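You operate a simulated robot arm through the tools that you are given. There is no shell and no other tool.

Carry out the task below with a simulated robot arm. There is one attempt and no reset: what you move stays moved.

Task
Close up the teal furnace: lid latched, blue cap clamped, coupling pushed home.
Fine: both latches hold; the boat stays on its tray and the tube valve stays closed.

The check looks at the end state, three seconds after you hand in, the way a careful person would. Anything else that was tipped, shoved, dropped, spilled or broken makes it a failure. A push-on lid holds only when it is set on centred and level and pressed home; a screw cap is set on level and turned clockwise until tight.

Robot
A 7-joint arm with a two-finger parallel gripper, fixed in place. Base frame: the origin is at the foot of the arm, x ahead of it, y to its left, z up. Lengths are in mm, angles in rad, forces in N, time in s.
Its first joint turns from -2.897 to 2.897 rad. Payload 4.4 kg.
Tool frame: the origin (TCP) lies between the finger pads and is the grasp point; the fingertips stand 23 mm ahead of it; z points along the fingers, y is the line along which they close. The gripper opens to 94 mm. The fingers are 38 mm wide and 10 mm thick; the gripper's body (54 by 96 mm) begins 39 mm behind the TCP.
Orientation is told as [roll, pitch, yaw] about the base's x, y, z axes, in that order, counted from this pose: with the fingers straight down and closing along the base's y, the tool's x points along the base's -x, its y along +y and its z along -z.

Tools
- The arm moves only by the tool move_arm. Its argument "moves" is a list of rows, each a list of 3 entries, a list of its own where there are three numbers: the shift along the base's x, y, z in units of 100 mm (1.0 is 100 mm), then the turn, a rotation vector about the base's x, y, z in units of 45 degrees (1.0 is 45 degrees), then the closure in counts, from 0 (fully open) to 255 (shut). In form: [[[tx, ty, tz], [wx, wy, wz], fingers], ...]. A call has 1 to 20 rows; each row is the pose to reach, as a shift and turn from the pose commanded when the call began. A call with a number of a shift or a turn outside -1 to 1 is refused whole. Each row takes 0.2 s and may step no farther than 50 mm and 0.15 rad from the row before; otherwise, or with a gripper value out of range, the whole call is refused. A pose out of reach is approached as far as the arm can. The call stops where the force on the tool passes 70 N (or 10 N more than at its start, if that is more) or the arm is blocked; 0.2 s more then pass. Each finger travels about 72 mm/s and halts on what it meets, pressing with about 20 N; the grip force reading is that of the motor and also rises with nothing between the fingers. The clock runs only during rows and for 0.2 s after the last one: add rows that repeat a pose to give the fingers time. It gives the time, the measured TCP pose, the force on the tool (base axes), the opening and the grip force at its end, in the units of the frame above (readings bear some noise), with the torque about the TCP (base axes, N m) and any sound that the robot's microphone picked up.
- Cameras (640 x 400 px; columns grow to the right, rows downward): "scene" is fixed at [400.2, -649.8, 1655.5]; the picture's right is [0.78, -0.62, 0.00], its down [-0.29, -0.37, -0.89] and it looks along [0.55, 0.69, -0.47] (base axes); focal length 272 px, centre (320, 200). "wrist" rides on the gripper at [86, 16, -74] in the tool frame; the picture's right is [-0.18, 0.98, 0.00], its down [-0.58, -0.11, -0.81] and it looks along [-0.79, -0.15, 0.59] (tool axes); focal length 243 px, centre (320, 200). There is no depth. A picture from a camera that has moved, and an enlarged one, comes with that camera's place and axes in the base frame and with its lens.
- get_image(camera): a new picture of that camera. The clock stands still meanwhile.
- close_up(camera, box): a new picture of the part [left, top, right, bottom] of that camera's present view, enlarged. The clock stands still meanwhile.
- job_done(): hands the job in; it is judged then, once.

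Nothing tells you positions but the pictures and the camera data. Unless the task says otherwise, let go and move clear before handing in.

The tools are called as name(argument=value, ...) on one line, values as JSON. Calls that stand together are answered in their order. move_arm: Moves the arm, as the interface text tells. Its arguments: {"type":"object","properties":{"moves":{"type":"array"}},"required":["moves"]} The other tools are called the same way: get_image (camera) takes a picture; close_up (camera, box) takes an enlarged picture of a part of a camera's view; job_done () hands the job in.

At the start:

```text
time: 0.0
position: [648.3, -138.0, 1565.1]
orientation: [0.001, 0.0, 0.0]
contact_force: [-0.8, -0.2, -0.3]
ft_torque: [0.03, 0.0, -0.01]
width: 94.0
finger_force: 0.0
```

scene: 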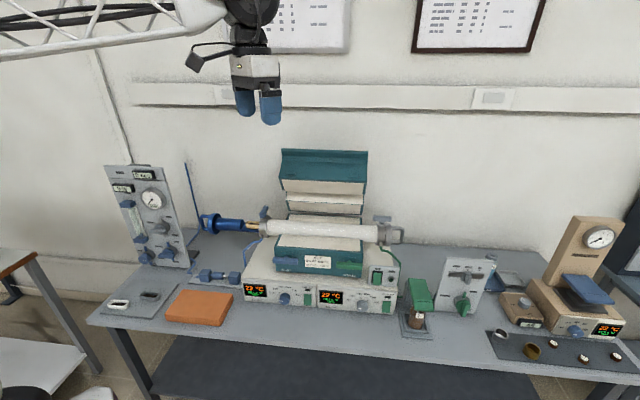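
wrist: 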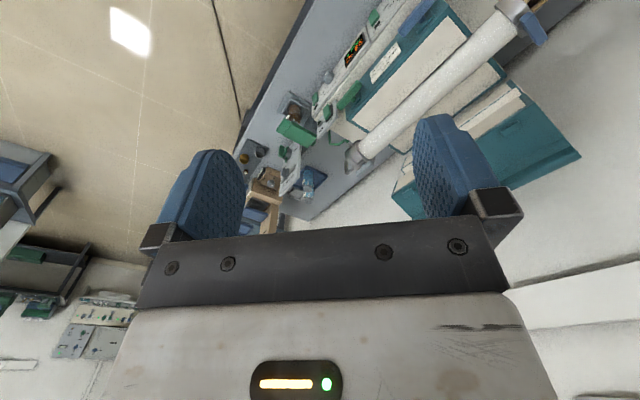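

I see a bench with a teal clam-shell tube furnace, lid open, with a white tube running through it, a blue fitting on the left end and a grey fitting on the right. I'll look closer before moving.

close_up(camera="scene", box=[180, 140, 420, 290])

close_up(camera="scene", box=[90, 150, 290, 330])

close_up(camera="scene", box=[330, 190, 530, 350])

close_up(camera="scene", box=[180, 190, 280, 290])

close_up(camera="scene", box=[240, 200, 410, 310])

```text
2.67 times, centred on (300, 215) of scene
camera zoom: at [400.2, -649.8, 1655.5], right [0.78, -0.62, 0.0], down [-0.29, -0.37, -0.89], along [0.55, 0.69, -0.47], focal length 724 px, centre (373, 160)
```

zoom: 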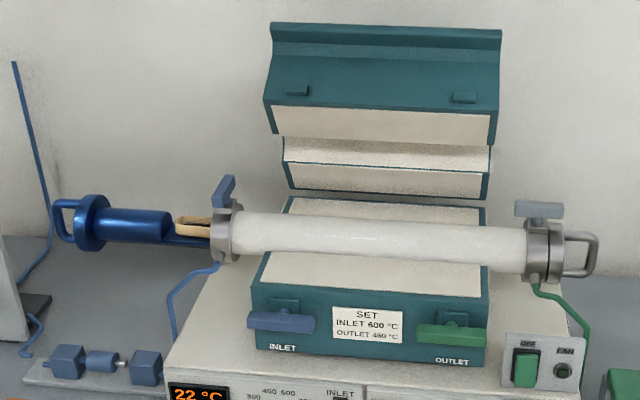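

```text
2.22 times, centred on (190, 240) of scene
camera zoom: at [400.2, -649.8, 1655.5], right [0.78, -0.62, 0.0], down [-0.29, -0.37, -0.89], along [0.55, 0.69, -0.47], focal length 604 px, centre (609, 111)
```

zoom: 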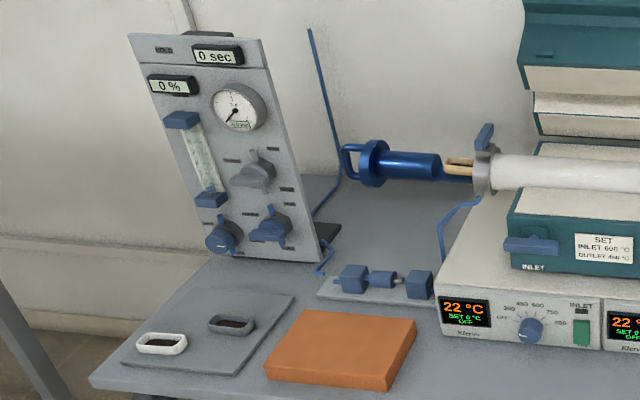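

```text
2.50 times, centred on (430, 270) of scene
camera zoom: at [400.2, -649.8, 1655.5], right [0.78, -0.62, 0.0], down [-0.29, -0.37, -0.89], along [0.55, 0.69, -0.47], focal length 679 px, centre (45, 25)
```

zoom: 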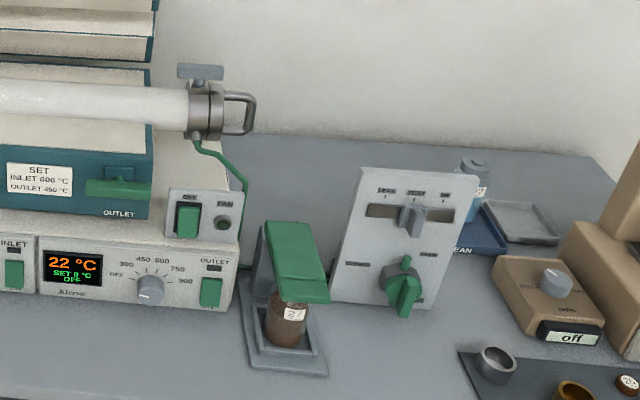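

```text
4.00 times, centred on (230, 240) of scene
camera zoom: at [400.2, -649.8, 1655.5], right [0.78, -0.62, 0.0], down [-0.29, -0.37, -0.89], along [0.55, 0.69, -0.47], focal length 1086 px, centre (680, 40)
```

zoom: 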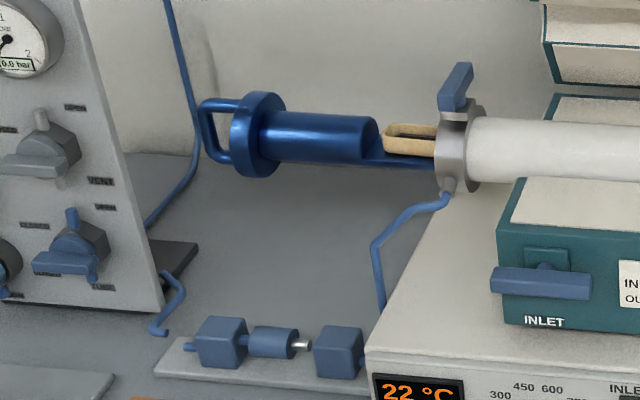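

```text
3.64 times, centred on (325, 255) of scene
camera zoom: at [400.2, -649.8, 1655.5], right [0.78, -0.62, 0.0], down [-0.29, -0.37, -0.89], along [0.55, 0.69, -0.47], focal length 988 px, centre (302, 0)
```

zoom: 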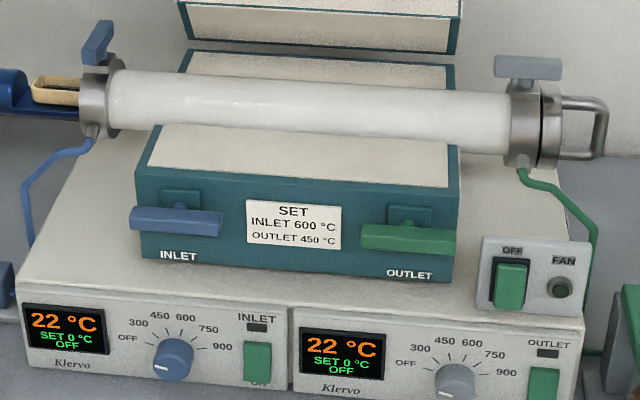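

The furnace lid stands open, the blue cap with its boat tray is pulled partly out at the left, and the plug of a blue coupling lies between two blocks at the lower left. I'll examine the wrist view to triangulate these.

close_up(camera="wrist", box=[260, 0, 600, 220])

close_up(camera="scene", box=[180, 0, 340, 130])

```text
1.82 times, centred on (430, 110) of wrist
camera zoom: at [562.0, -122.4, 1640.7], right [0.18, 0.98, 0.0], down [0.58, -0.11, 0.81], along [0.79, -0.15, -0.59], focal length 441 px, centre (120, 364)
```

zoom: 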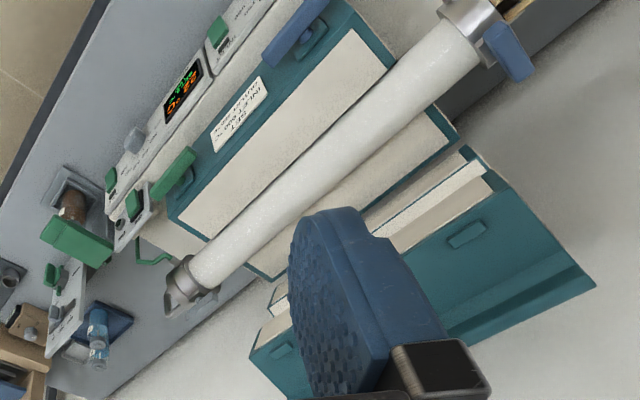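

```text
3.08 times, centred on (260, 65) of scene
camera zoom: at [400.2, -649.8, 1655.5], right [0.78, -0.62, 0.0], down [-0.29, -0.37, -0.89], along [0.55, 0.69, -0.47], focal length 836 px, centre (505, 615)
```

zoom: 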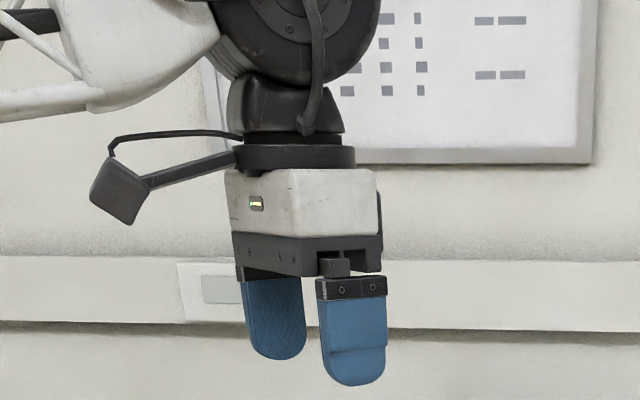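

The geometry triangulates: tube axis at about z≈1020, running from about (804, 237) at the inlet to (1180, -90) at the outlet. I'll turn the wrist so its camera faces the furnace front and go down a bit for a closer look.

move_arm(moves=[[[0, 0, -0.17], [0, 0, 0.17], 0], [[0, 0, -0.34], [0, 0, 0.34], 0], [[0, 0, -0.5], [0, 0, 0.5], 0], [[0, 0, -0.67], [0, 0, 0.67], 0], [[0, 0, -0.84], [0, 0, 0.84], 0], [[0, 0, -1], [0, 0, 1], 0]])

get_image(camera="wrist")

```text
time: 1.4
position: [647.9, -138.3, 1465.1]
orientation: [0.001, -0.001, 0.788]
contact_force: [-0.5, 0.2, 0.5]
ft_torque: [0.0, 0.01, -0.01]
width: 93.8
finger_force: 0.0
```

```text
taken
camera wrist: at [575.7, -188.3, 1540.7], right [-0.57, 0.82, 0.0], down [0.49, 0.34, 0.81], along [0.66, 0.46, -0.59], focal length 243 px, centre (320, 200)
```

wrist: 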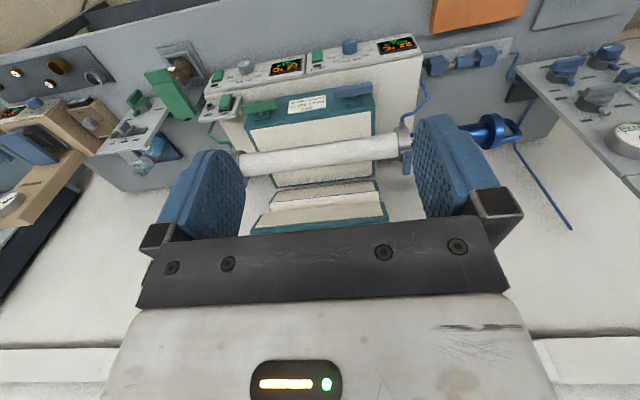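

The camera now faces the furnace (picture is upside down). I'll zoom into the parts.

close_up(camera="wrist", box=[220, 20, 440, 160])

close_up(camera="wrist", box=[380, 30, 560, 200])

close_up(camera="wrist", box=[230, 150, 420, 250])

```text
2.86 times, centred on (330, 90) of wrist
camera zoom: at [575.7, -188.3, 1540.7], right [-0.57, 0.82, 0.0], down [0.49, 0.34, 0.81], along [0.66, 0.46, -0.59], focal length 693 px, centre (291, 514)
```

zoom: 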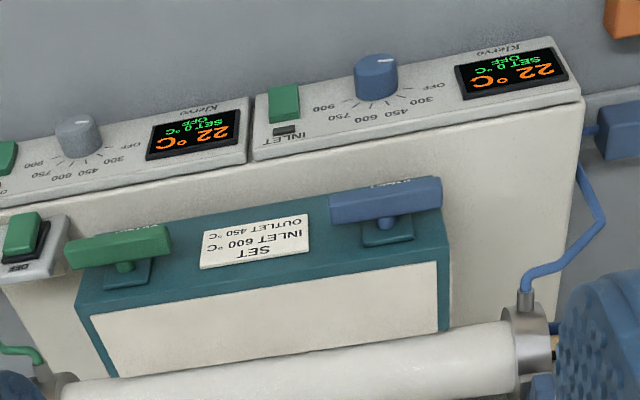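

```text
2.35 times, centred on (470, 115) of wrist
camera zoom: at [575.7, -188.3, 1540.7], right [-0.57, 0.82, 0.0], down [0.49, 0.34, 0.81], along [0.66, 0.46, -0.59], focal length 571 px, centre (-33, 400)
```

zoom: 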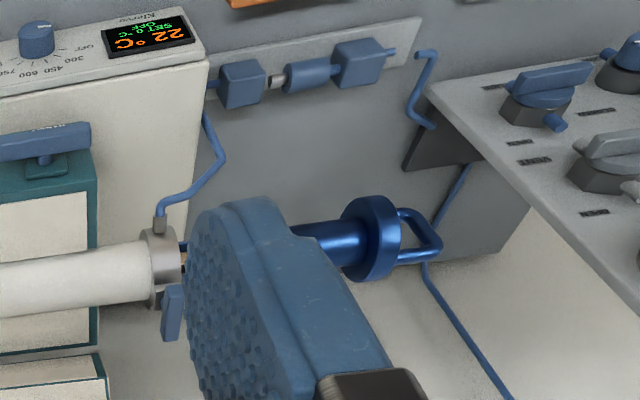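

```text
3.37 times, centred on (325, 200) of wrist
camera zoom: at [575.7, -188.3, 1540.7], right [-0.57, 0.82, 0.0], down [0.49, 0.34, 0.81], along [0.66, 0.46, -0.59], focal length 817 px, centre (303, 200)
```

zoom: 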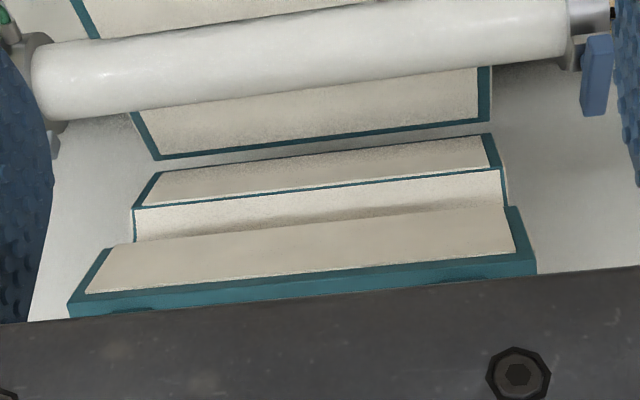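

Lid, cap and coupling are all identified; I need precise geometry. I'll travel high up to the left side of the furnace, turning the camera to look along the tube from the inlet end.

move_arm(moves=[[[0, 0.17, 0], [0, 0, -0.17], 0], [[0, 0.34, 0], [0, 0, -0.34], 0], [[0, 0.5, 0], [0, 0, -0.5], 0], [[0, 0.67, 0], [0, 0, -0.67], 0], [[0, 0.84, 0], [0, 0, -0.84], 0], [[0, 1, 0], [0, 0, -1], 0]])

move_arm(moves=[[[0, 0.17, 0], [0, 0, -0.16], 0], [[0, 0.34, 0], [0, 0, -0.32], 0], [[0, 0.5, 0], [0, 0, -0.48], 0], [[0, 0.67, 0], [0, 0, -0.64], 0], [[0, 0.84, 0], [0, 0, -0.78], 0], [[0, 1, 0], [0, 0, -0.91], 0]])

move_arm(moves=[[[0, 0.34, 0], [0, 0, 0], 0], [[0, 0.67, 0], [0, 0, 0], 0], [[0, 1, 0], [0, 0, 0], 0]])

get_image(camera="wrist")

get_image(camera="scene")

```text
time: 2.8
position: [647.9, -37.1, 1465.0]
orientation: [0.0, 0.001, -0.003]
contact_force: [-0.4, 0.4, 0.6]
ft_torque: [0.02, 0.0, 0.01]
width: 94.0
finger_force: 0.1
```

```text
time: 4.2
position: [649.2, 61.1, 1465.9]
orientation: [-0.002, -0.001, -0.716]
contact_force: [-0.2, 0.3, 0.7]
ft_torque: [0.02, 0.01, 0.02]
width: 93.7
finger_force: 0.1
```

```text
time: 5.0
position: [648.2, 162.3, 1465.4]
orientation: [-0.001, 0.001, -0.713]
contact_force: [0.8, 0.6, 0.2]
ft_torque: [-0.01, -0.02, 0.01]
width: 94.0
finger_force: 0.0
```

```text
taken
camera wrist: at [593.7, 230.8, 1541.2], right [0.78, 0.62, 0.0], down [0.37, -0.46, 0.81], along [0.5, -0.63, -0.59], focal length 243 px, centre (320, 200)
```

wrist: 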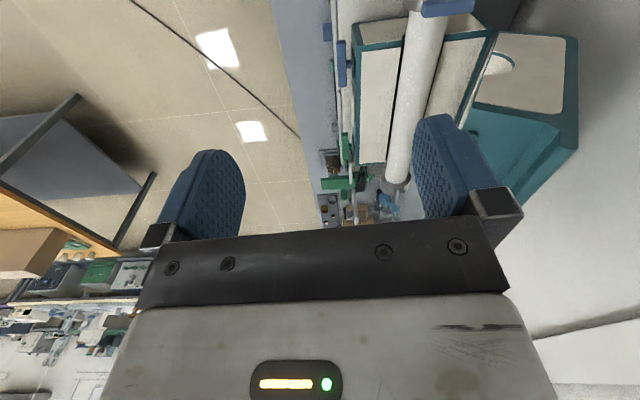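

```text
taken
```

scene: 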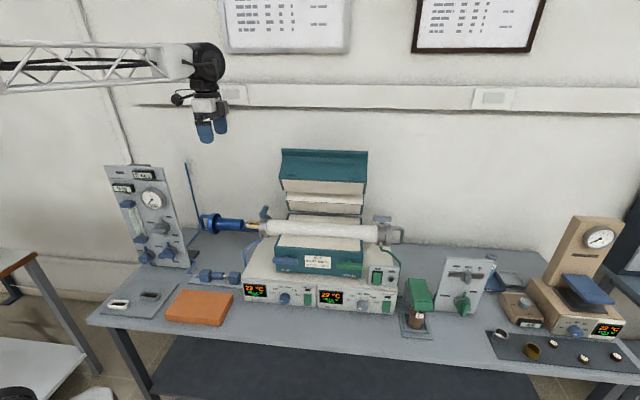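

Now I see the lid's end profile. Zooming in on it and on the inlet flange.

close_up(camera="wrist", box=[310, 0, 600, 200])

close_up(camera="scene", box=[265, 140, 385, 240])

```text
2.00 times, centred on (455, 100) of wrist
camera zoom: at [593.7, 230.8, 1541.2], right [0.78, 0.62, 0.0], down [0.37, -0.46, 0.81], along [0.5, -0.63, -0.59], focal length 485 px, centre (50, 400)
```

zoom: 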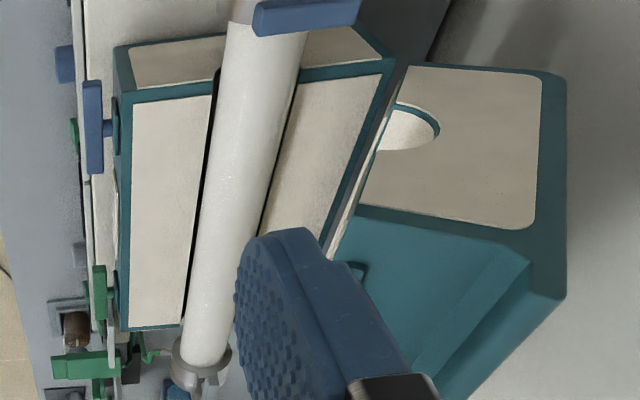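

```text
4.00 times, centred on (325, 190) of scene
camera zoom: at [400.2, -649.8, 1655.5], right [0.78, -0.62, 0.0], down [-0.29, -0.37, -0.89], along [0.55, 0.69, -0.47], focal length 1086 px, centre (300, 240)
```

zoom: 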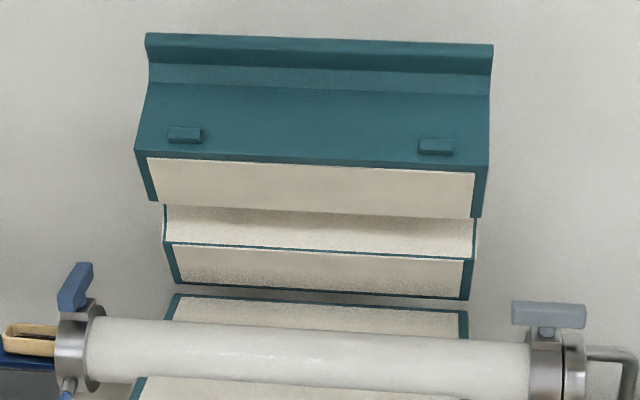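

I now have the lid's profile: open by roughly 62°, hinge line near (967, 297, 1017) at the inlet end, with a lip along its top front. Next I'll view the cap and clamp lever from the front, closer.

move_arm(moves=[[[-0.08, 0.17, -0.17], [0, 0, 0.17], 0], [[-0.16, 0.34, -0.34], [0, 0, 0.34], 0], [[-0.24, 0.5, -0.5], [0, 0, 0.5], 0], [[-0.32, 0.67, -0.67], [0, 0, 0.67], 0], [[-0.4, 0.84, -0.84], [0, 0, 0.84], 0], [[-0.48, 1, -1], [0, 0, 1], 0]])

move_arm(moves=[[[0, 0, -0.17], [0, 0, 0.17], 0], [[0, 0, -0.34], [0, 0, 0.34], 0], [[0, 0, -0.5], [0, 0, 0.5], 0], [[0, 0, -0.67], [0, 0, 0.67], 0], [[0, 0, -0.84], [0, 0, 0.84], 0], [[0, 0, -1], [0, 0, 1], 0]])

get_image(camera="wrist")

get_image(camera="scene")

```text
time: 6.4
position: [600.2, 262.9, 1367.2]
orientation: [-0.001, 0.0, 0.074]
contact_force: [-0.6, -0.2, 0.5]
ft_torque: [0.02, -0.02, -0.03]
width: 94.1
finger_force: 0.1
```

```text
time: 7.8
position: [600.4, 261.9, 1265.4]
orientation: [-0.002, -0.001, 0.858]
contact_force: [0.6, -0.8, 0.4]
ft_torque: [0.03, -0.01, -0.01]
width: 93.9
finger_force: 0.0
```

```text
taken
camera wrist: at [531.2, 206.8, 1340.5], right [-0.62, 0.78, 0.0], down [0.46, 0.37, 0.81], along [0.63, 0.5, -0.59], focal length 243 px, centre (320, 200)
```

wrist: 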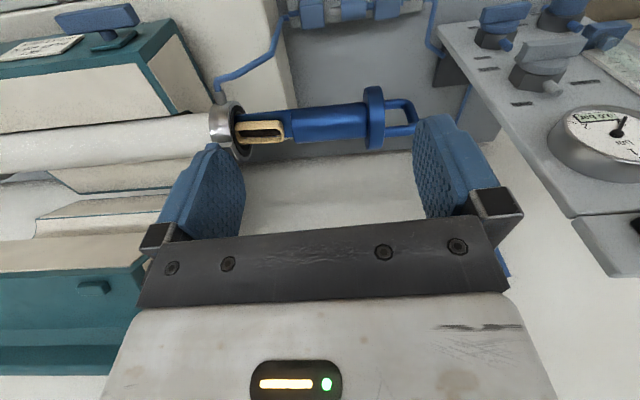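

```text
taken
```

scene: 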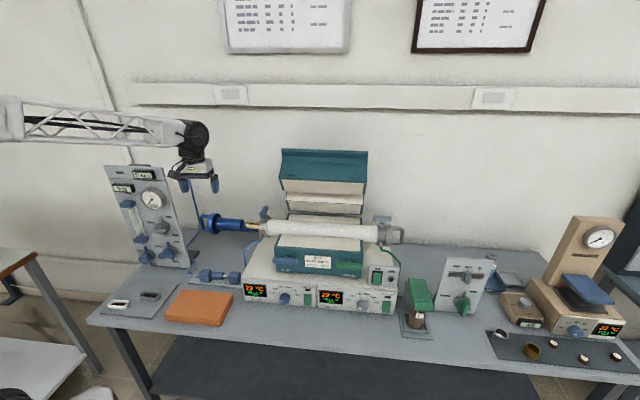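

close_up(camera="wrist", box=[190, 60, 450, 200])

close_up(camera="wrist", box=[260, 0, 480, 100])

close_up(camera="wrist", box=[0, 0, 220, 160])

close_up(camera="wrist", box=[430, 0, 640, 200])

```text
2.46 times, centred on (320, 130) of wrist
camera zoom: at [531.2, 206.8, 1340.5], right [-0.62, 0.78, 0.0], down [0.46, 0.37, 0.81], along [0.63, 0.5, -0.59], focal length 597 px, centre (320, 372)
```

zoom: 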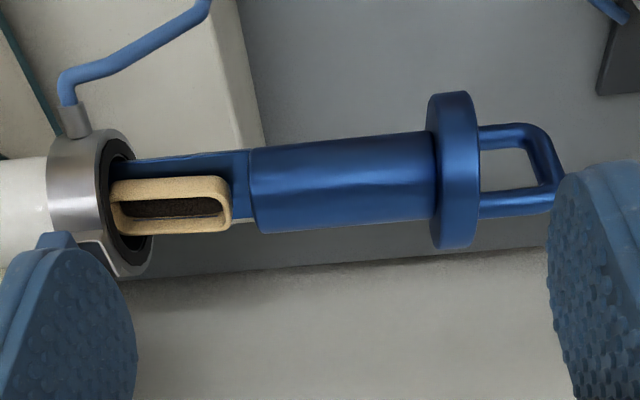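

```text
2.91 times, centred on (370, 50) of wrist
camera zoom: at [531.2, 206.8, 1340.5], right [-0.62, 0.78, 0.0], down [0.46, 0.37, 0.81], along [0.63, 0.5, -0.59], focal length 706 px, centre (174, 636)
```

zoom: 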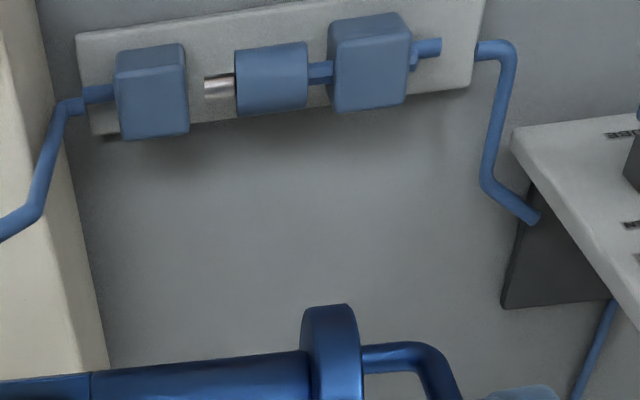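

```text
2.50 times, centred on (110, 80) of wrist
camera zoom: at [531.2, 206.8, 1340.5], right [-0.62, 0.78, 0.0], down [0.46, 0.37, 0.81], along [0.63, 0.5, -0.59], focal length 606 px, centre (845, 500)
```

zoom: 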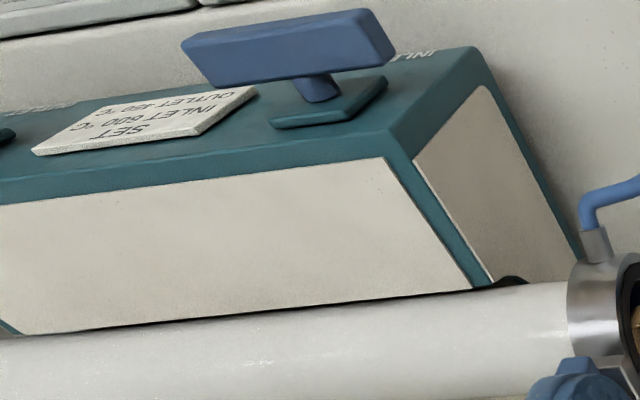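

```text
2.00 times, centred on (535, 100) of wrist
camera zoom: at [531.2, 206.8, 1340.5], right [-0.62, 0.78, 0.0], down [0.46, 0.37, 0.81], along [0.63, 0.5, -0.59], focal length 485 px, centre (-110, 400)
```

zoom: 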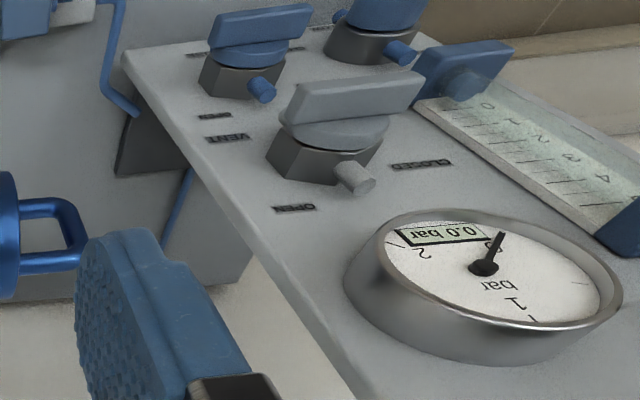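

The cap is a vertical loop handle on a disc, roughly 220 mm out along the tube axis, close to the gas panel. I'll turn the wrist so the camera is on the furnace side, hover above the handle, and check alignment before gripping.

move_arm(moves=[[[0, 0.1, 0], [0, 0, 0.17], 0], [[0, 0.2, 0], [0, 0, 0.34], 0], [[0, 0.3, 0], [0, 0, 0.5], 0], [[0, 0.4, 0], [0, 0, 0.67], 0], [[0, 0.5, 0], [0, 0, 0.84], 0], [[0, 0.6, 0], [0, 0, 1], 0]])

move_arm(moves=[[[0.03, 0.17, 0], [0, 0, 0.17], 0], [[0.06, 0.34, 0], [0, 0, 0.34], 0], [[0.1, 0.5, 0], [0, 0, 0.5], 0], [[0.14, 0.67, 0], [0, 0, 0.67], 0], [[0.17, 0.84, 0], [0, 0, 0.82], 0], [[0.2, 1, 0], [0, 0, 0.91], 0]])

get_image(camera="wrist")

close_up(camera="scene", box=[90, 120, 290, 300])

```text
time: 9.2
position: [602.0, 322.5, 1265.4]
orientation: [0.002, 0.0, 1.645]
contact_force: [0.7, -0.5, 0.1]
ft_torque: [-0.02, -0.01, 0.0]
width: 94.1
finger_force: 0.1
```

```text
time: 10.6
position: [620.3, 421.8, 1266.3]
orientation: [0.0, -0.002, 2.357]
contact_force: [-0.1, 0.0, -0.4]
ft_torque: [0.0, 0.02, -0.04]
width: 94.0
finger_force: 0.1
```

```text
taken
camera wrist: at [669.9, 349.4, 1340.6], right [-0.82, -0.57, 0.0], down [-0.34, 0.49, 0.81], along [-0.46, 0.66, -0.59], focal length 243 px, centre (320, 200)
```

wrist: 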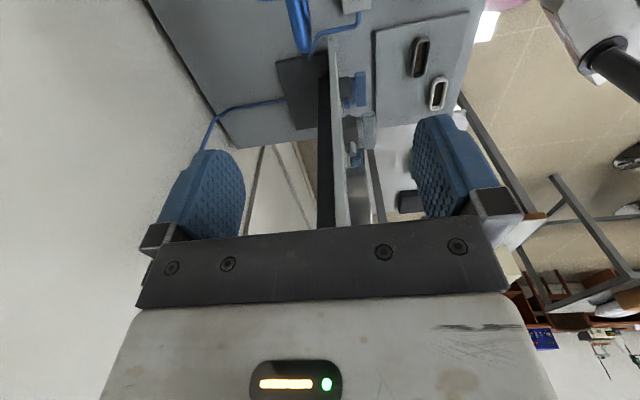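

```text
2.22 times, centred on (190, 210) of scene
camera zoom: at [400.2, -649.8, 1655.5], right [0.78, -0.62, 0.0], down [-0.29, -0.37, -0.89], along [0.55, 0.69, -0.47], focal length 604 px, centre (609, 178)
```

zoom: 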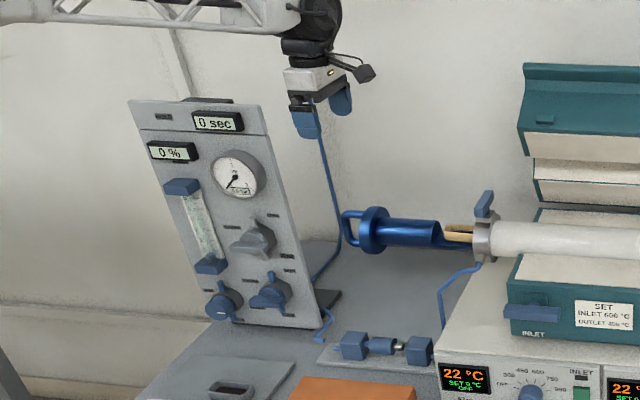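

close_up(camera="wrist", box=[220, 0, 420, 125])

```text
3.20 times, centred on (320, 62) of wrist
camera zoom: at [669.9, 349.4, 1340.6], right [-0.82, -0.57, 0.0], down [-0.34, 0.49, 0.81], along [-0.46, 0.66, -0.59], focal length 776 px, centre (320, 640)
```

zoom: 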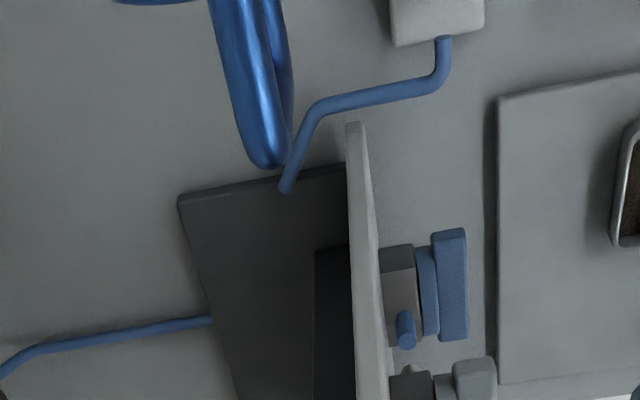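

The handle's outer end shows near (620, 454); my tool needs about 16 mm more in x and y. I shift and descend partway, then recheck.

move_arm(moves=[[[0.08, 0.08, -0.25], [0, 0, 0], 0], [[0.16, 0.16, -0.5], [0, 0, 0], 0], [[0.16, 0.16, -0.75], [0, 0, 0], 0], [[0.16, 0.16, -1], [0, 0, 0], 0]])

get_image(camera="wrist")

close_up(camera="scene", box=[150, 160, 270, 260])

```text
time: 11.6
position: [636.9, 437.3, 1166.2]
orientation: [-0.001, -0.001, 2.356]
contact_force: [-0.3, -0.2, -0.5]
ft_torque: [0.0, 0.02, 0.01]
width: 94.0
finger_force: 0.0
```

```text
taken
camera wrist: at [685.7, 364.7, 1241.0], right [-0.82, -0.57, 0.0], down [-0.34, 0.49, 0.81], along [-0.46, 0.67, -0.59], focal length 243 px, centre (320, 200)
```

wrist: 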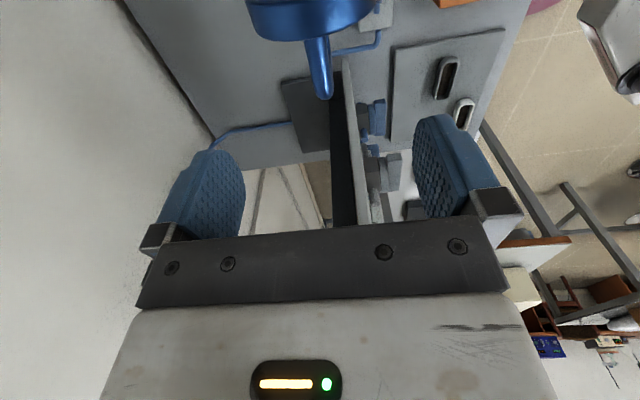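

```text
4.00 times, centred on (210, 210) of scene
camera zoom: at [400.2, -649.8, 1655.5], right [0.78, -0.62, 0.0], down [-0.29, -0.37, -0.89], along [0.55, 0.69, -0.47], focal length 1086 px, centre (760, 160)
```

zoom: 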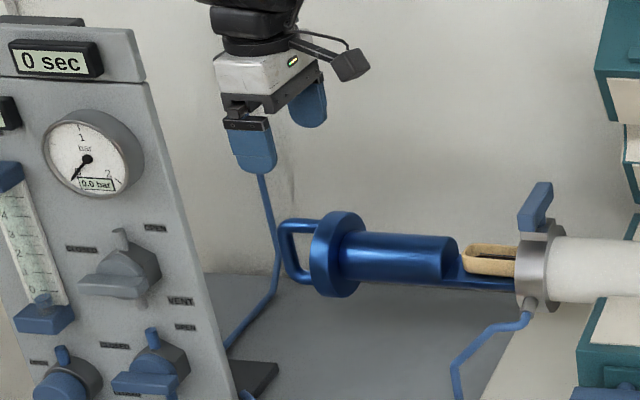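

The handle is centred between the fingers. I descend further, stopping just above it to check.

move_arm(moves=[[[0, 0, -0.25], [0, 0, 0], 0], [[0, 0, -0.5], [0, 0, 0], 0], [[0, 0, -0.75], [0, 0, 0], 0], [[0, 0, -0.9], [0, 0, 0], 0]])

get_image(camera="wrist")

close_up(camera="scene", box=[150, 160, 270, 260])

```text
time: 12.6
position: [636.9, 437.1, 1074.3]
orientation: [-0.001, 0.0, 2.355]
contact_force: [-0.4, 0.1, 0.8]
ft_torque: [0.02, -0.03, -0.01]
width: 94.0
finger_force: 0.0
```

```text
taken
camera wrist: at [686.2, 364.4, 1150.0], right [-0.82, -0.57, 0.0], down [-0.33, 0.49, 0.81], along [-0.46, 0.66, -0.59], focal length 243 px, centre (320, 200)
```

wrist: 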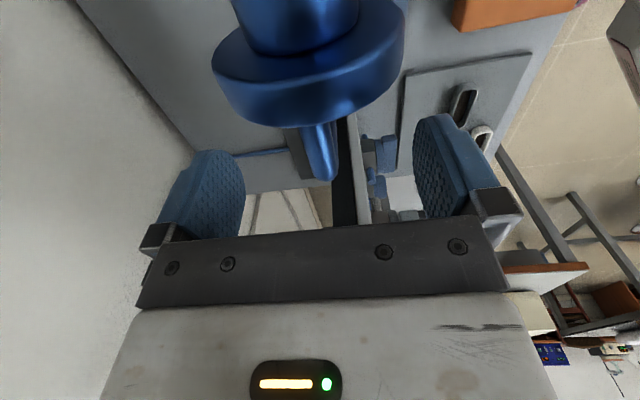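

```text
4.00 times, centred on (210, 210) of scene
camera zoom: at [400.2, -649.8, 1655.5], right [0.78, -0.62, 0.0], down [-0.29, -0.37, -0.89], along [0.55, 0.69, -0.47], focal length 1086 px, centre (760, 160)
```

zoom: 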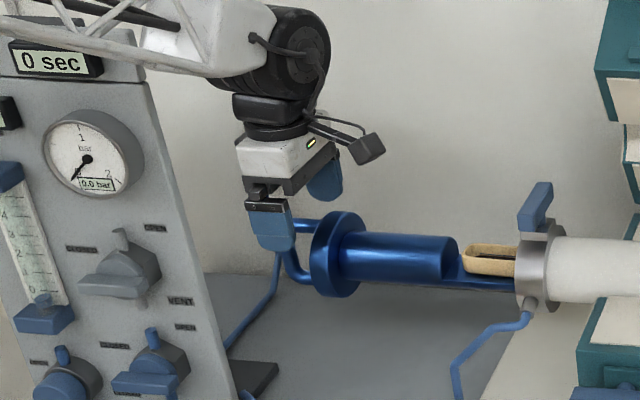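

Aligned. I lower the last 24 mm and close on the handle.

move_arm(moves=[[[0, 0, -0.12], [0, 0, 0], 0], [[0, 0, -0.24], [0, 0, 0], 0], [[0, 0, -0.24], [0, 0, 0], 120], [[0, 0, -0.24], [0, 0, 0], 180]])

get_image(camera="wrist")

close_up(camera="scene", box=[150, 160, 270, 260])

```text
time: 13.6
position: [637.2, 439.6, 1051.8]
orientation: [0.0, 0.0, 2.358]
contact_force: [-0.5, -0.5, 0.5]
ft_torque: [0.0, 0.01, -0.01]
width: 27.4
finger_force: 0.0
```

```text
taken
camera wrist: at [686.4, 364.7, 1126.6], right [-0.82, -0.57, 0.0], down [-0.33, 0.49, 0.81], along [-0.46, 0.67, -0.59], focal length 243 px, centre (320, 200)
```

wrist: 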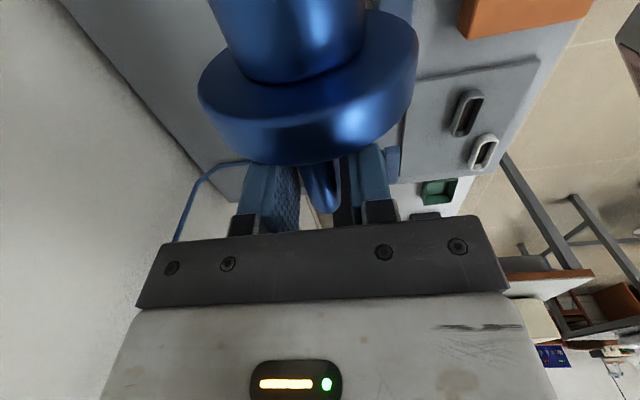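

```text
4.00 times, centred on (210, 210) of scene
camera zoom: at [400.2, -649.8, 1655.5], right [0.78, -0.62, 0.0], down [-0.29, -0.37, -0.89], along [0.55, 0.69, -0.47], focal length 1086 px, centre (760, 160)
```

zoom: 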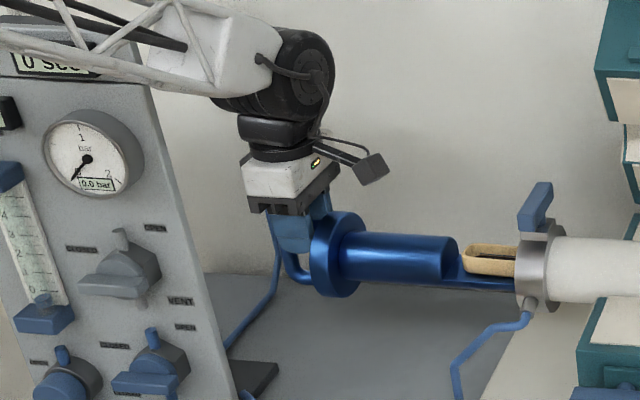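

The fingers straddle the handle loosely (27 mm opening). I'll push the disc gently along the tube axis with the finger edges, so nothing is forced sideways, first about 55 mm.

move_arm(moves=[[[0.02, -0.02, 0], [0, 0, 0], 185], [[0.04, -0.04, 0], [0, 0, 0], 190], [[0.06, -0.06, 0], [0, 0, 0], 190], [[0.09, -0.09, 0], [0, 0, 0], 190], [[0.12, -0.12, 0], [0, 0, 0], 190], [[0.16, -0.16, 0], [0, 0, 0], 190], [[0.2, -0.2, 0], [0, 0, 0], 190], [[0.24, -0.24, 0], [0, 0, 0], 190], [[0.28, -0.28, 0], [0, 0, 0], 190], [[0.32, -0.32, 0], [0, 0, 0], 190], [[0.35, -0.35, 0], [0, 0, 0], 190], [[0.38, -0.38, 0], [0, 0, 0], 190], [[0.4, -0.4, 0], [0, 0, 0], 190]])

get_image(camera="wrist")

close_up(camera="scene", box=[150, 160, 270, 260])

```text
time: 16.4
position: [676.1, 399.2, 1051.4]
orientation: [0.0, -0.001, 2.356]
contact_force: [-1.8, 0.6, -0.6]
ft_torque: [0.03, 0.02, -0.06]
width: 24.2
finger_force: 0.0
```

```text
taken
camera wrist: at [726.0, 325.1, 1126.7], right [-0.82, -0.57, 0.0], down [-0.33, 0.49, 0.81], along [-0.46, 0.67, -0.59], focal length 243 px, centre (320, 200)
```

wrist: 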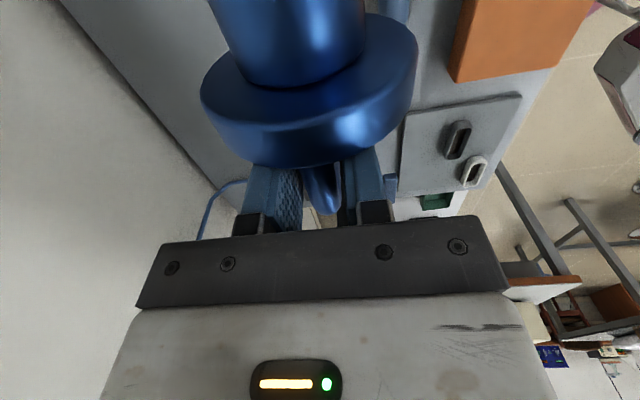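

```text
4.00 times, centred on (210, 210) of scene
camera zoom: at [400.2, -649.8, 1655.5], right [0.78, -0.62, 0.0], down [-0.29, -0.37, -0.89], along [0.55, 0.69, -0.47], focal length 1086 px, centre (760, 160)
```

zoom: 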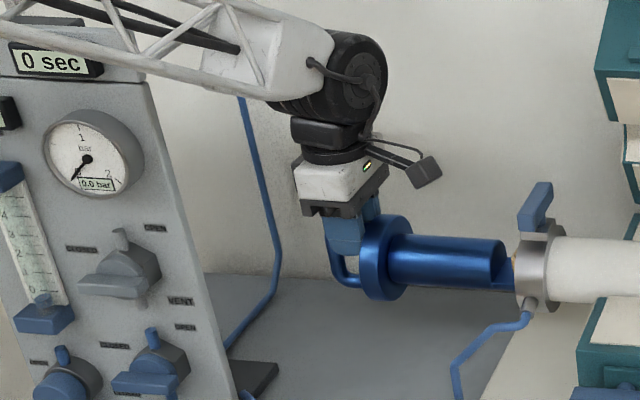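

The cap slides smoothly with about 2 N. I push another ~55 mm, staying short of the point where the camera could meet the clamp lever.

move_arm(moves=[[[0.03, -0.03, 0], [0, 0, 0], 190], [[0.06, -0.06, 0], [0, 0, 0], 190], [[0.1, -0.1, 0], [0, 0, 0], 190], [[0.14, -0.14, 0], [0, 0, 0], 190], [[0.18, -0.18, 0], [0, 0, 0], 190], [[0.22, -0.22, 0], [0, 0, 0], 190], [[0.26, -0.26, 0], [0, 0, 0], 190], [[0.3, -0.3, 0], [0, 0, 0], 190], [[0.34, -0.34, 0], [0, 0, 0], 190], [[0.37, -0.37, 0], [0, 0, 0], 190], [[0.4, -0.4, 0], [0, 0, 0], 190]])

get_image(camera="wrist")

close_up(camera="scene", box=[180, 160, 300, 260])

```text
time: 18.8
position: [716.4, 357.2, 1050.8]
orientation: [0.0, 0.0, 2.357]
contact_force: [0.0, 1.8, -0.7]
ft_torque: [0.0, -0.02, 0.0]
width: 23.8
finger_force: 0.0
```

```text
taken
camera wrist: at [765.6, 284.4, 1126.1], right [-0.82, -0.57, 0.0], down [-0.33, 0.49, 0.81], along [-0.46, 0.67, -0.59], focal length 243 px, centre (320, 200)
```

wrist: 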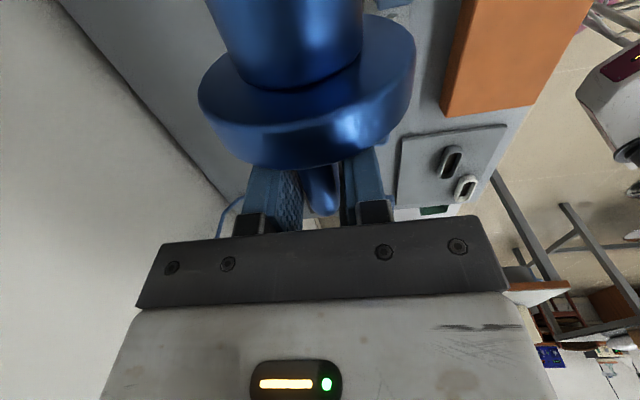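

```text
4.00 times, centred on (240, 210) of scene
camera zoom: at [400.2, -649.8, 1655.5], right [0.78, -0.62, 0.0], down [-0.29, -0.37, -0.89], along [0.55, 0.69, -0.47], focal length 1086 px, centre (640, 160)
```

zoom: 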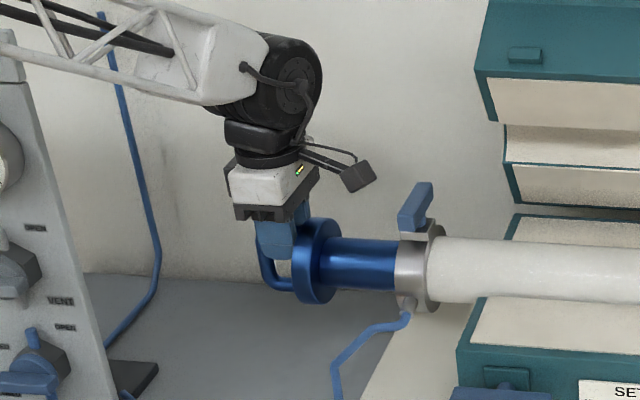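

About 58 mm remain to the flange. I back the fingers off upward and will re-approach from behind the handle with the camera in front.

move_arm(moves=[[[-0.02, 0.02, 0], [0, 0, 0], 150], [[-0.02, 0.02, 0], [0, 0, 0], 120], [[-0.02, 0.02, 0.25], [0, 0, 0], 120], [[-0.02, 0.02, 0.5], [0, 0, 0], 120], [[-0.02, 0.02, 0.75], [0, 0, 0], 120], [[-0.02, 0.02, 1], [0, 0, 0], 120]])

move_arm(moves=[[[-0.05, 0.05, 0], [0, 0, -0.17], 200], [[-0.1, 0.1, 0], [0, 0, -0.34], 255], [[-0.15, 0.15, 0], [0, 0, -0.5], 255], [[-0.2, 0.2, 0], [0, 0, -0.67], 255], [[-0.25, 0.25, 0], [0, 0, -0.84], 255], [[-0.29, 0.29, 0], [0, 0, -1], 255]])

move_arm(moves=[[[0, 0, 0], [0, 0, -0.17], 255], [[0, 0, 0], [0, 0, -0.34], 255], [[0, 0, 0], [0, 0, -0.5], 255], [[0, 0, 0], [0, 0, -0.67], 255], [[0, 0, 0], [0, 0, -0.84], 255], [[0, 0, 0], [0, 0, -1], 255]])

get_image(camera="wrist")

close_up(camera="scene", box=[180, 140, 300, 260])

```text
time: 20.2
position: [715.1, 360.6, 1150.3]
orientation: [0.001, 0.0, 2.355]
contact_force: [0.0, 0.1, -0.6]
ft_torque: [0.01, 0.0, -0.02]
width: 49.9
finger_force: 0.0
```

```text
time: 21.6
position: [684.4, 389.2, 1151.4]
orientation: [0.003, 0.0, 1.57]
contact_force: [0.1, -1.3, 0.2]
ft_torque: [0.01, -0.04, 0.01]
width: 0.3
finger_force: 20.1
```

```text
time: 23.0
position: [684.9, 388.4, 1151.0]
orientation: [-0.001, 0.0, 0.783]
contact_force: [-1.0, -0.4, -1.1]
ft_torque: [0.0, 0.01, 0.0]
width: 0.0
finger_force: 20.1
```

```text
taken
camera wrist: at [612.5, 338.6, 1226.7], right [-0.56, 0.83, 0.0], down [0.49, 0.33, 0.81], along [0.67, 0.45, -0.59], focal length 243 px, centre (320, 200)
```

wrist: 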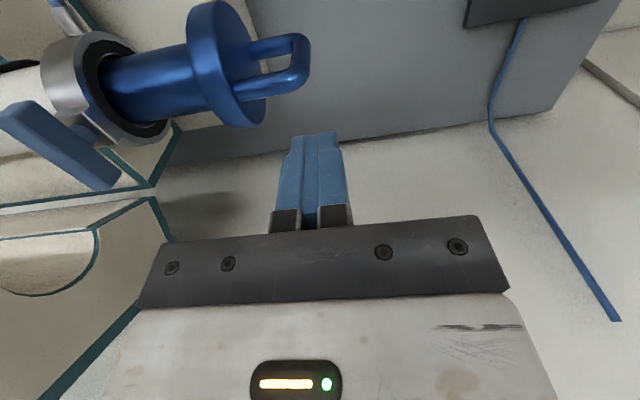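

```text
3.33 times, centred on (240, 200) of scene
camera zoom: at [400.2, -649.8, 1655.5], right [0.78, -0.62, 0.0], down [-0.29, -0.37, -0.89], along [0.55, 0.69, -0.47], focal length 905 px, centre (587, 200)
```

zoom: 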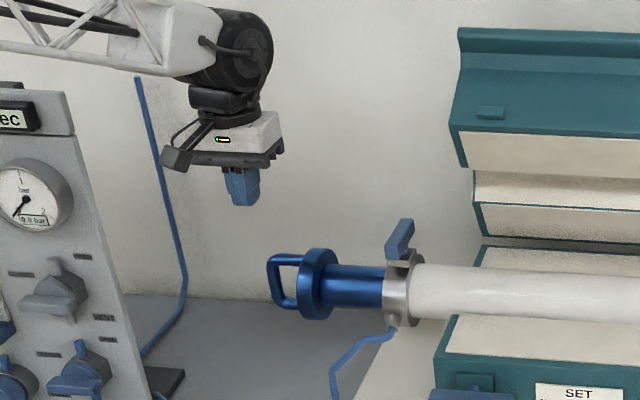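

close_up(camera="wrist", box=[180, 0, 400, 150])

close_up(camera="wrist", box=[0, 0, 220, 220])

```text
2.67 times, centred on (290, 75) of wrist
camera zoom: at [612.5, 338.6, 1226.7], right [-0.56, 0.83, 0.0], down [0.49, 0.33, 0.81], along [0.67, 0.45, -0.59], focal length 647 px, centre (400, 533)
```

zoom: 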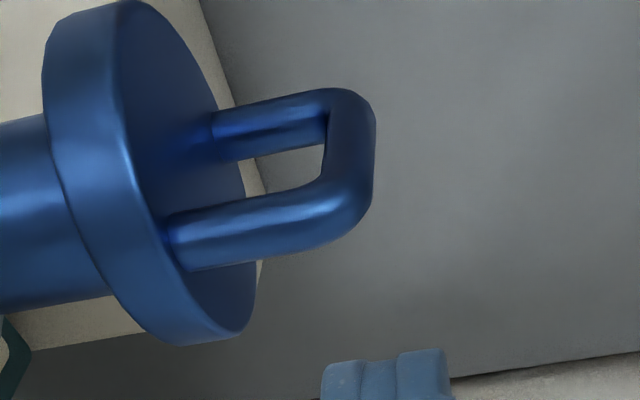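

```text
1.82 times, centred on (110, 110) of wrist
camera zoom: at [612.5, 338.6, 1226.7], right [-0.56, 0.83, 0.0], down [0.49, 0.33, 0.81], along [0.67, 0.45, -0.59], focal length 441 px, centre (702, 364)
```

zoom: 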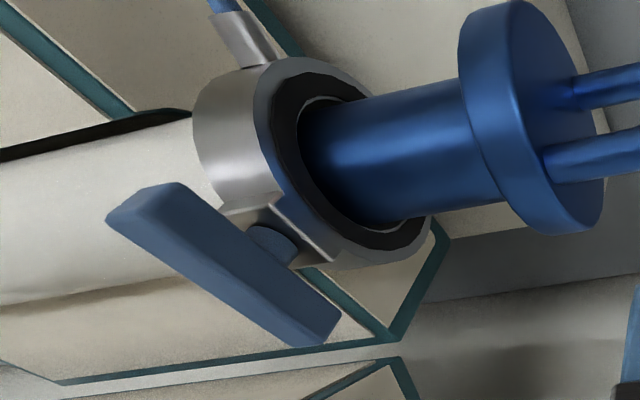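

The handle's end is close beneath the tool axis, so I shift 20 mm further left before descending behind it.

move_arm(moves=[[[-0.07, 0.07, 0], [0, 0, 0], 255], [[-0.14, 0.14, 0], [0, 0, 0], 255], [[-0.14, 0.14, -0.2], [0, 0, 0], 255], [[-0.14, 0.14, -0.4], [0, 0, 0], 255], [[-0.14, 0.14, -0.6], [0, 0, 0], 255], [[-0.14, 0.14, -0.8], [0, 0, 0], 255], [[-0.14, 0.14, -1], [0, 0, 0], 255]])

get_image(camera="wrist")

close_up(camera="scene", box=[180, 140, 300, 260])

```text
time: 24.6
position: [672.0, 402.8, 1051.6]
orientation: [-0.001, 0.0, 0.787]
contact_force: [0.4, 0.6, -2.0]
ft_torque: [0.04, 0.03, -0.01]
width: 0.0
finger_force: 20.1
```

```text
taken
camera wrist: at [598.8, 352.2, 1126.7], right [-0.57, 0.82, 0.0], down [0.49, 0.33, 0.81], along [0.67, 0.46, -0.59], focal length 243 px, centre (320, 200)
```

wrist: 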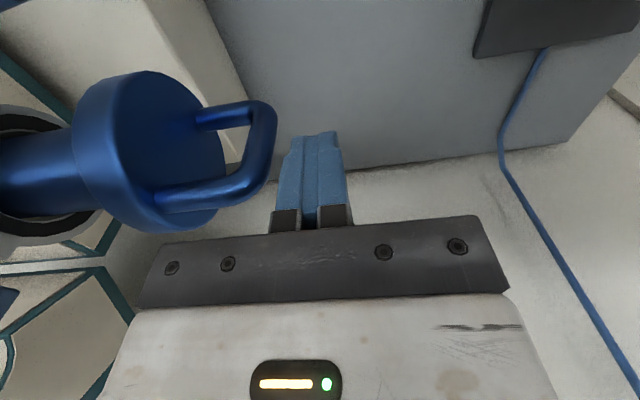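

```text
3.33 times, centred on (240, 200) of scene
camera zoom: at [400.2, -649.8, 1655.5], right [0.78, -0.62, 0.0], down [-0.29, -0.37, -0.89], along [0.55, 0.69, -0.47], focal length 905 px, centre (587, 200)
```

zoom: 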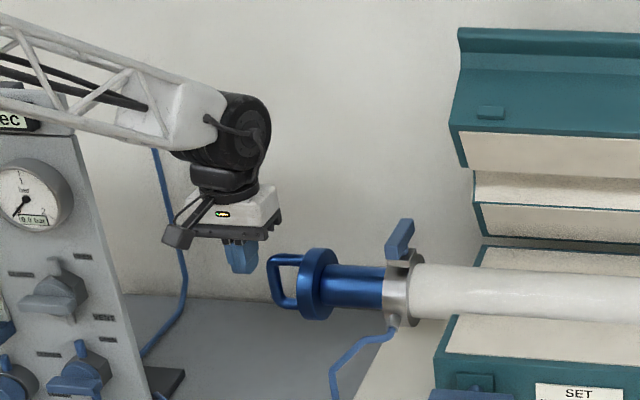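

The finger is now behind the handle, slightly high. I lower 25 mm, then push along the axis watching the force.

move_arm(moves=[[[0, 0, -0.12], [0, 0, 0], 255], [[0, 0, -0.25], [0, 0, 0], 255], [[0.04, -0.04, -0.25], [0, 0, 0], 255], [[0.08, -0.08, -0.25], [0, 0, 0], 255], [[0.11, -0.11, -0.25], [0, 0, 0], 255], [[0.14, -0.14, -0.25], [0, 0, 0], 255], [[0.17, -0.17, -0.25], [0, 0, 0], 255], [[0.2, -0.2, -0.25], [0, 0, 0], 255], [[0.23, -0.23, -0.25], [0, 0, 0], 255], [[0.26, -0.26, -0.25], [0, 0, 0], 255]])

get_image(camera="wrist")

close_up(camera="scene", box=[180, 140, 300, 260])

```text
time: 26.8
position: [697.7, 376.6, 1025.9]
orientation: [0.0, -0.001, 0.784]
contact_force: [-0.3, 2.0, 1.3]
ft_torque: [0.0, -0.03, 0.03]
width: 0.2
finger_force: 20.2
```

```text
taken
camera wrist: at [625.3, 326.6, 1101.8], right [-0.57, 0.82, 0.0], down [0.49, 0.33, 0.81], along [0.67, 0.46, -0.59], focal length 243 px, centre (320, 200)
```

wrist: 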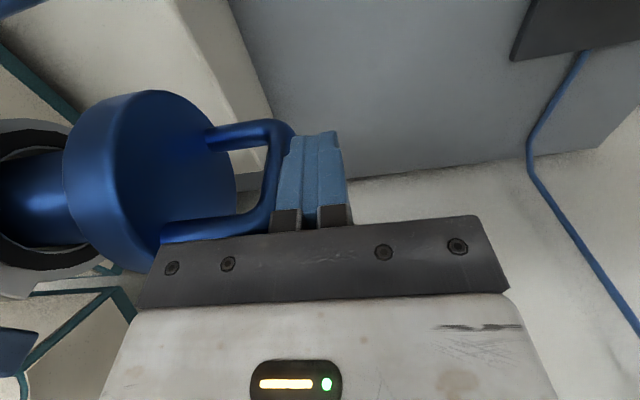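

```text
3.33 times, centred on (240, 200) of scene
camera zoom: at [400.2, -649.8, 1655.5], right [0.78, -0.62, 0.0], down [-0.29, -0.37, -0.89], along [0.55, 0.69, -0.47], focal length 905 px, centre (587, 200)
```

zoom: 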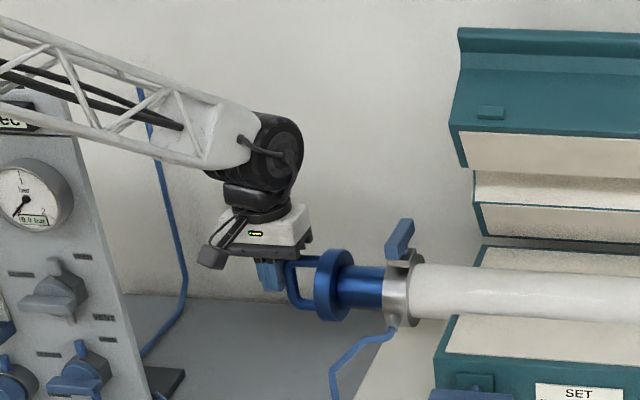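

The cap is advancing again with ~2 N. About 40 mm remain; I continue.

move_arm(moves=[[[0.03, -0.03, 0], [0, 0, 0], 255], [[0.06, -0.06, 0], [0, 0, 0], 255], [[0.09, -0.09, 0], [0, 0, 0], 255], [[0.12, -0.12, 0], [0, 0, 0], 255], [[0.15, -0.15, 0], [0, 0, 0], 255], [[0.18, -0.18, 0], [0, 0, 0], 255], [[0.21, -0.21, 0], [0, 0, 0], 255], [[0.24, -0.24, 0], [0, 0, 0], 255]])

get_image(camera="wrist")

close_up(camera="scene", box=[200, 180, 280, 250])

```text
time: 28.6
position: [721.5, 353.4, 1026.4]
orientation: [0.001, -0.001, 0.787]
contact_force: [-2.0, 0.5, 0.3]
ft_torque: [0.01, 0.01, -0.01]
width: 0.1
finger_force: 20.1
```

```text
taken
camera wrist: at [648.6, 302.4, 1101.9], right [-0.57, 0.82, 0.0], down [0.49, 0.33, 0.81], along [0.67, 0.46, -0.59], focal length 243 px, centre (320, 200)
```

wrist: 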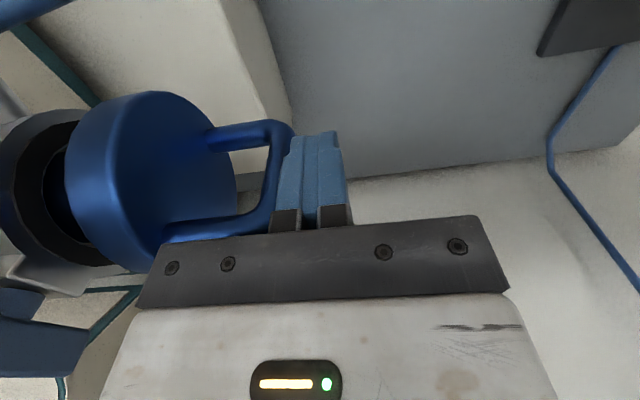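

```text
5.71 times, centred on (240, 215) of scene
camera zoom: at [400.2, -649.8, 1655.5], right [0.78, -0.62, 0.0], down [-0.29, -0.37, -0.89], along [0.55, 0.69, -0.47], focal length 1552 px, centre (777, 114)
```

zoom: 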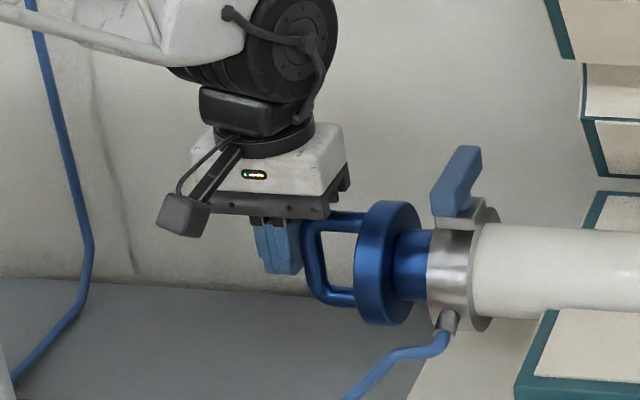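

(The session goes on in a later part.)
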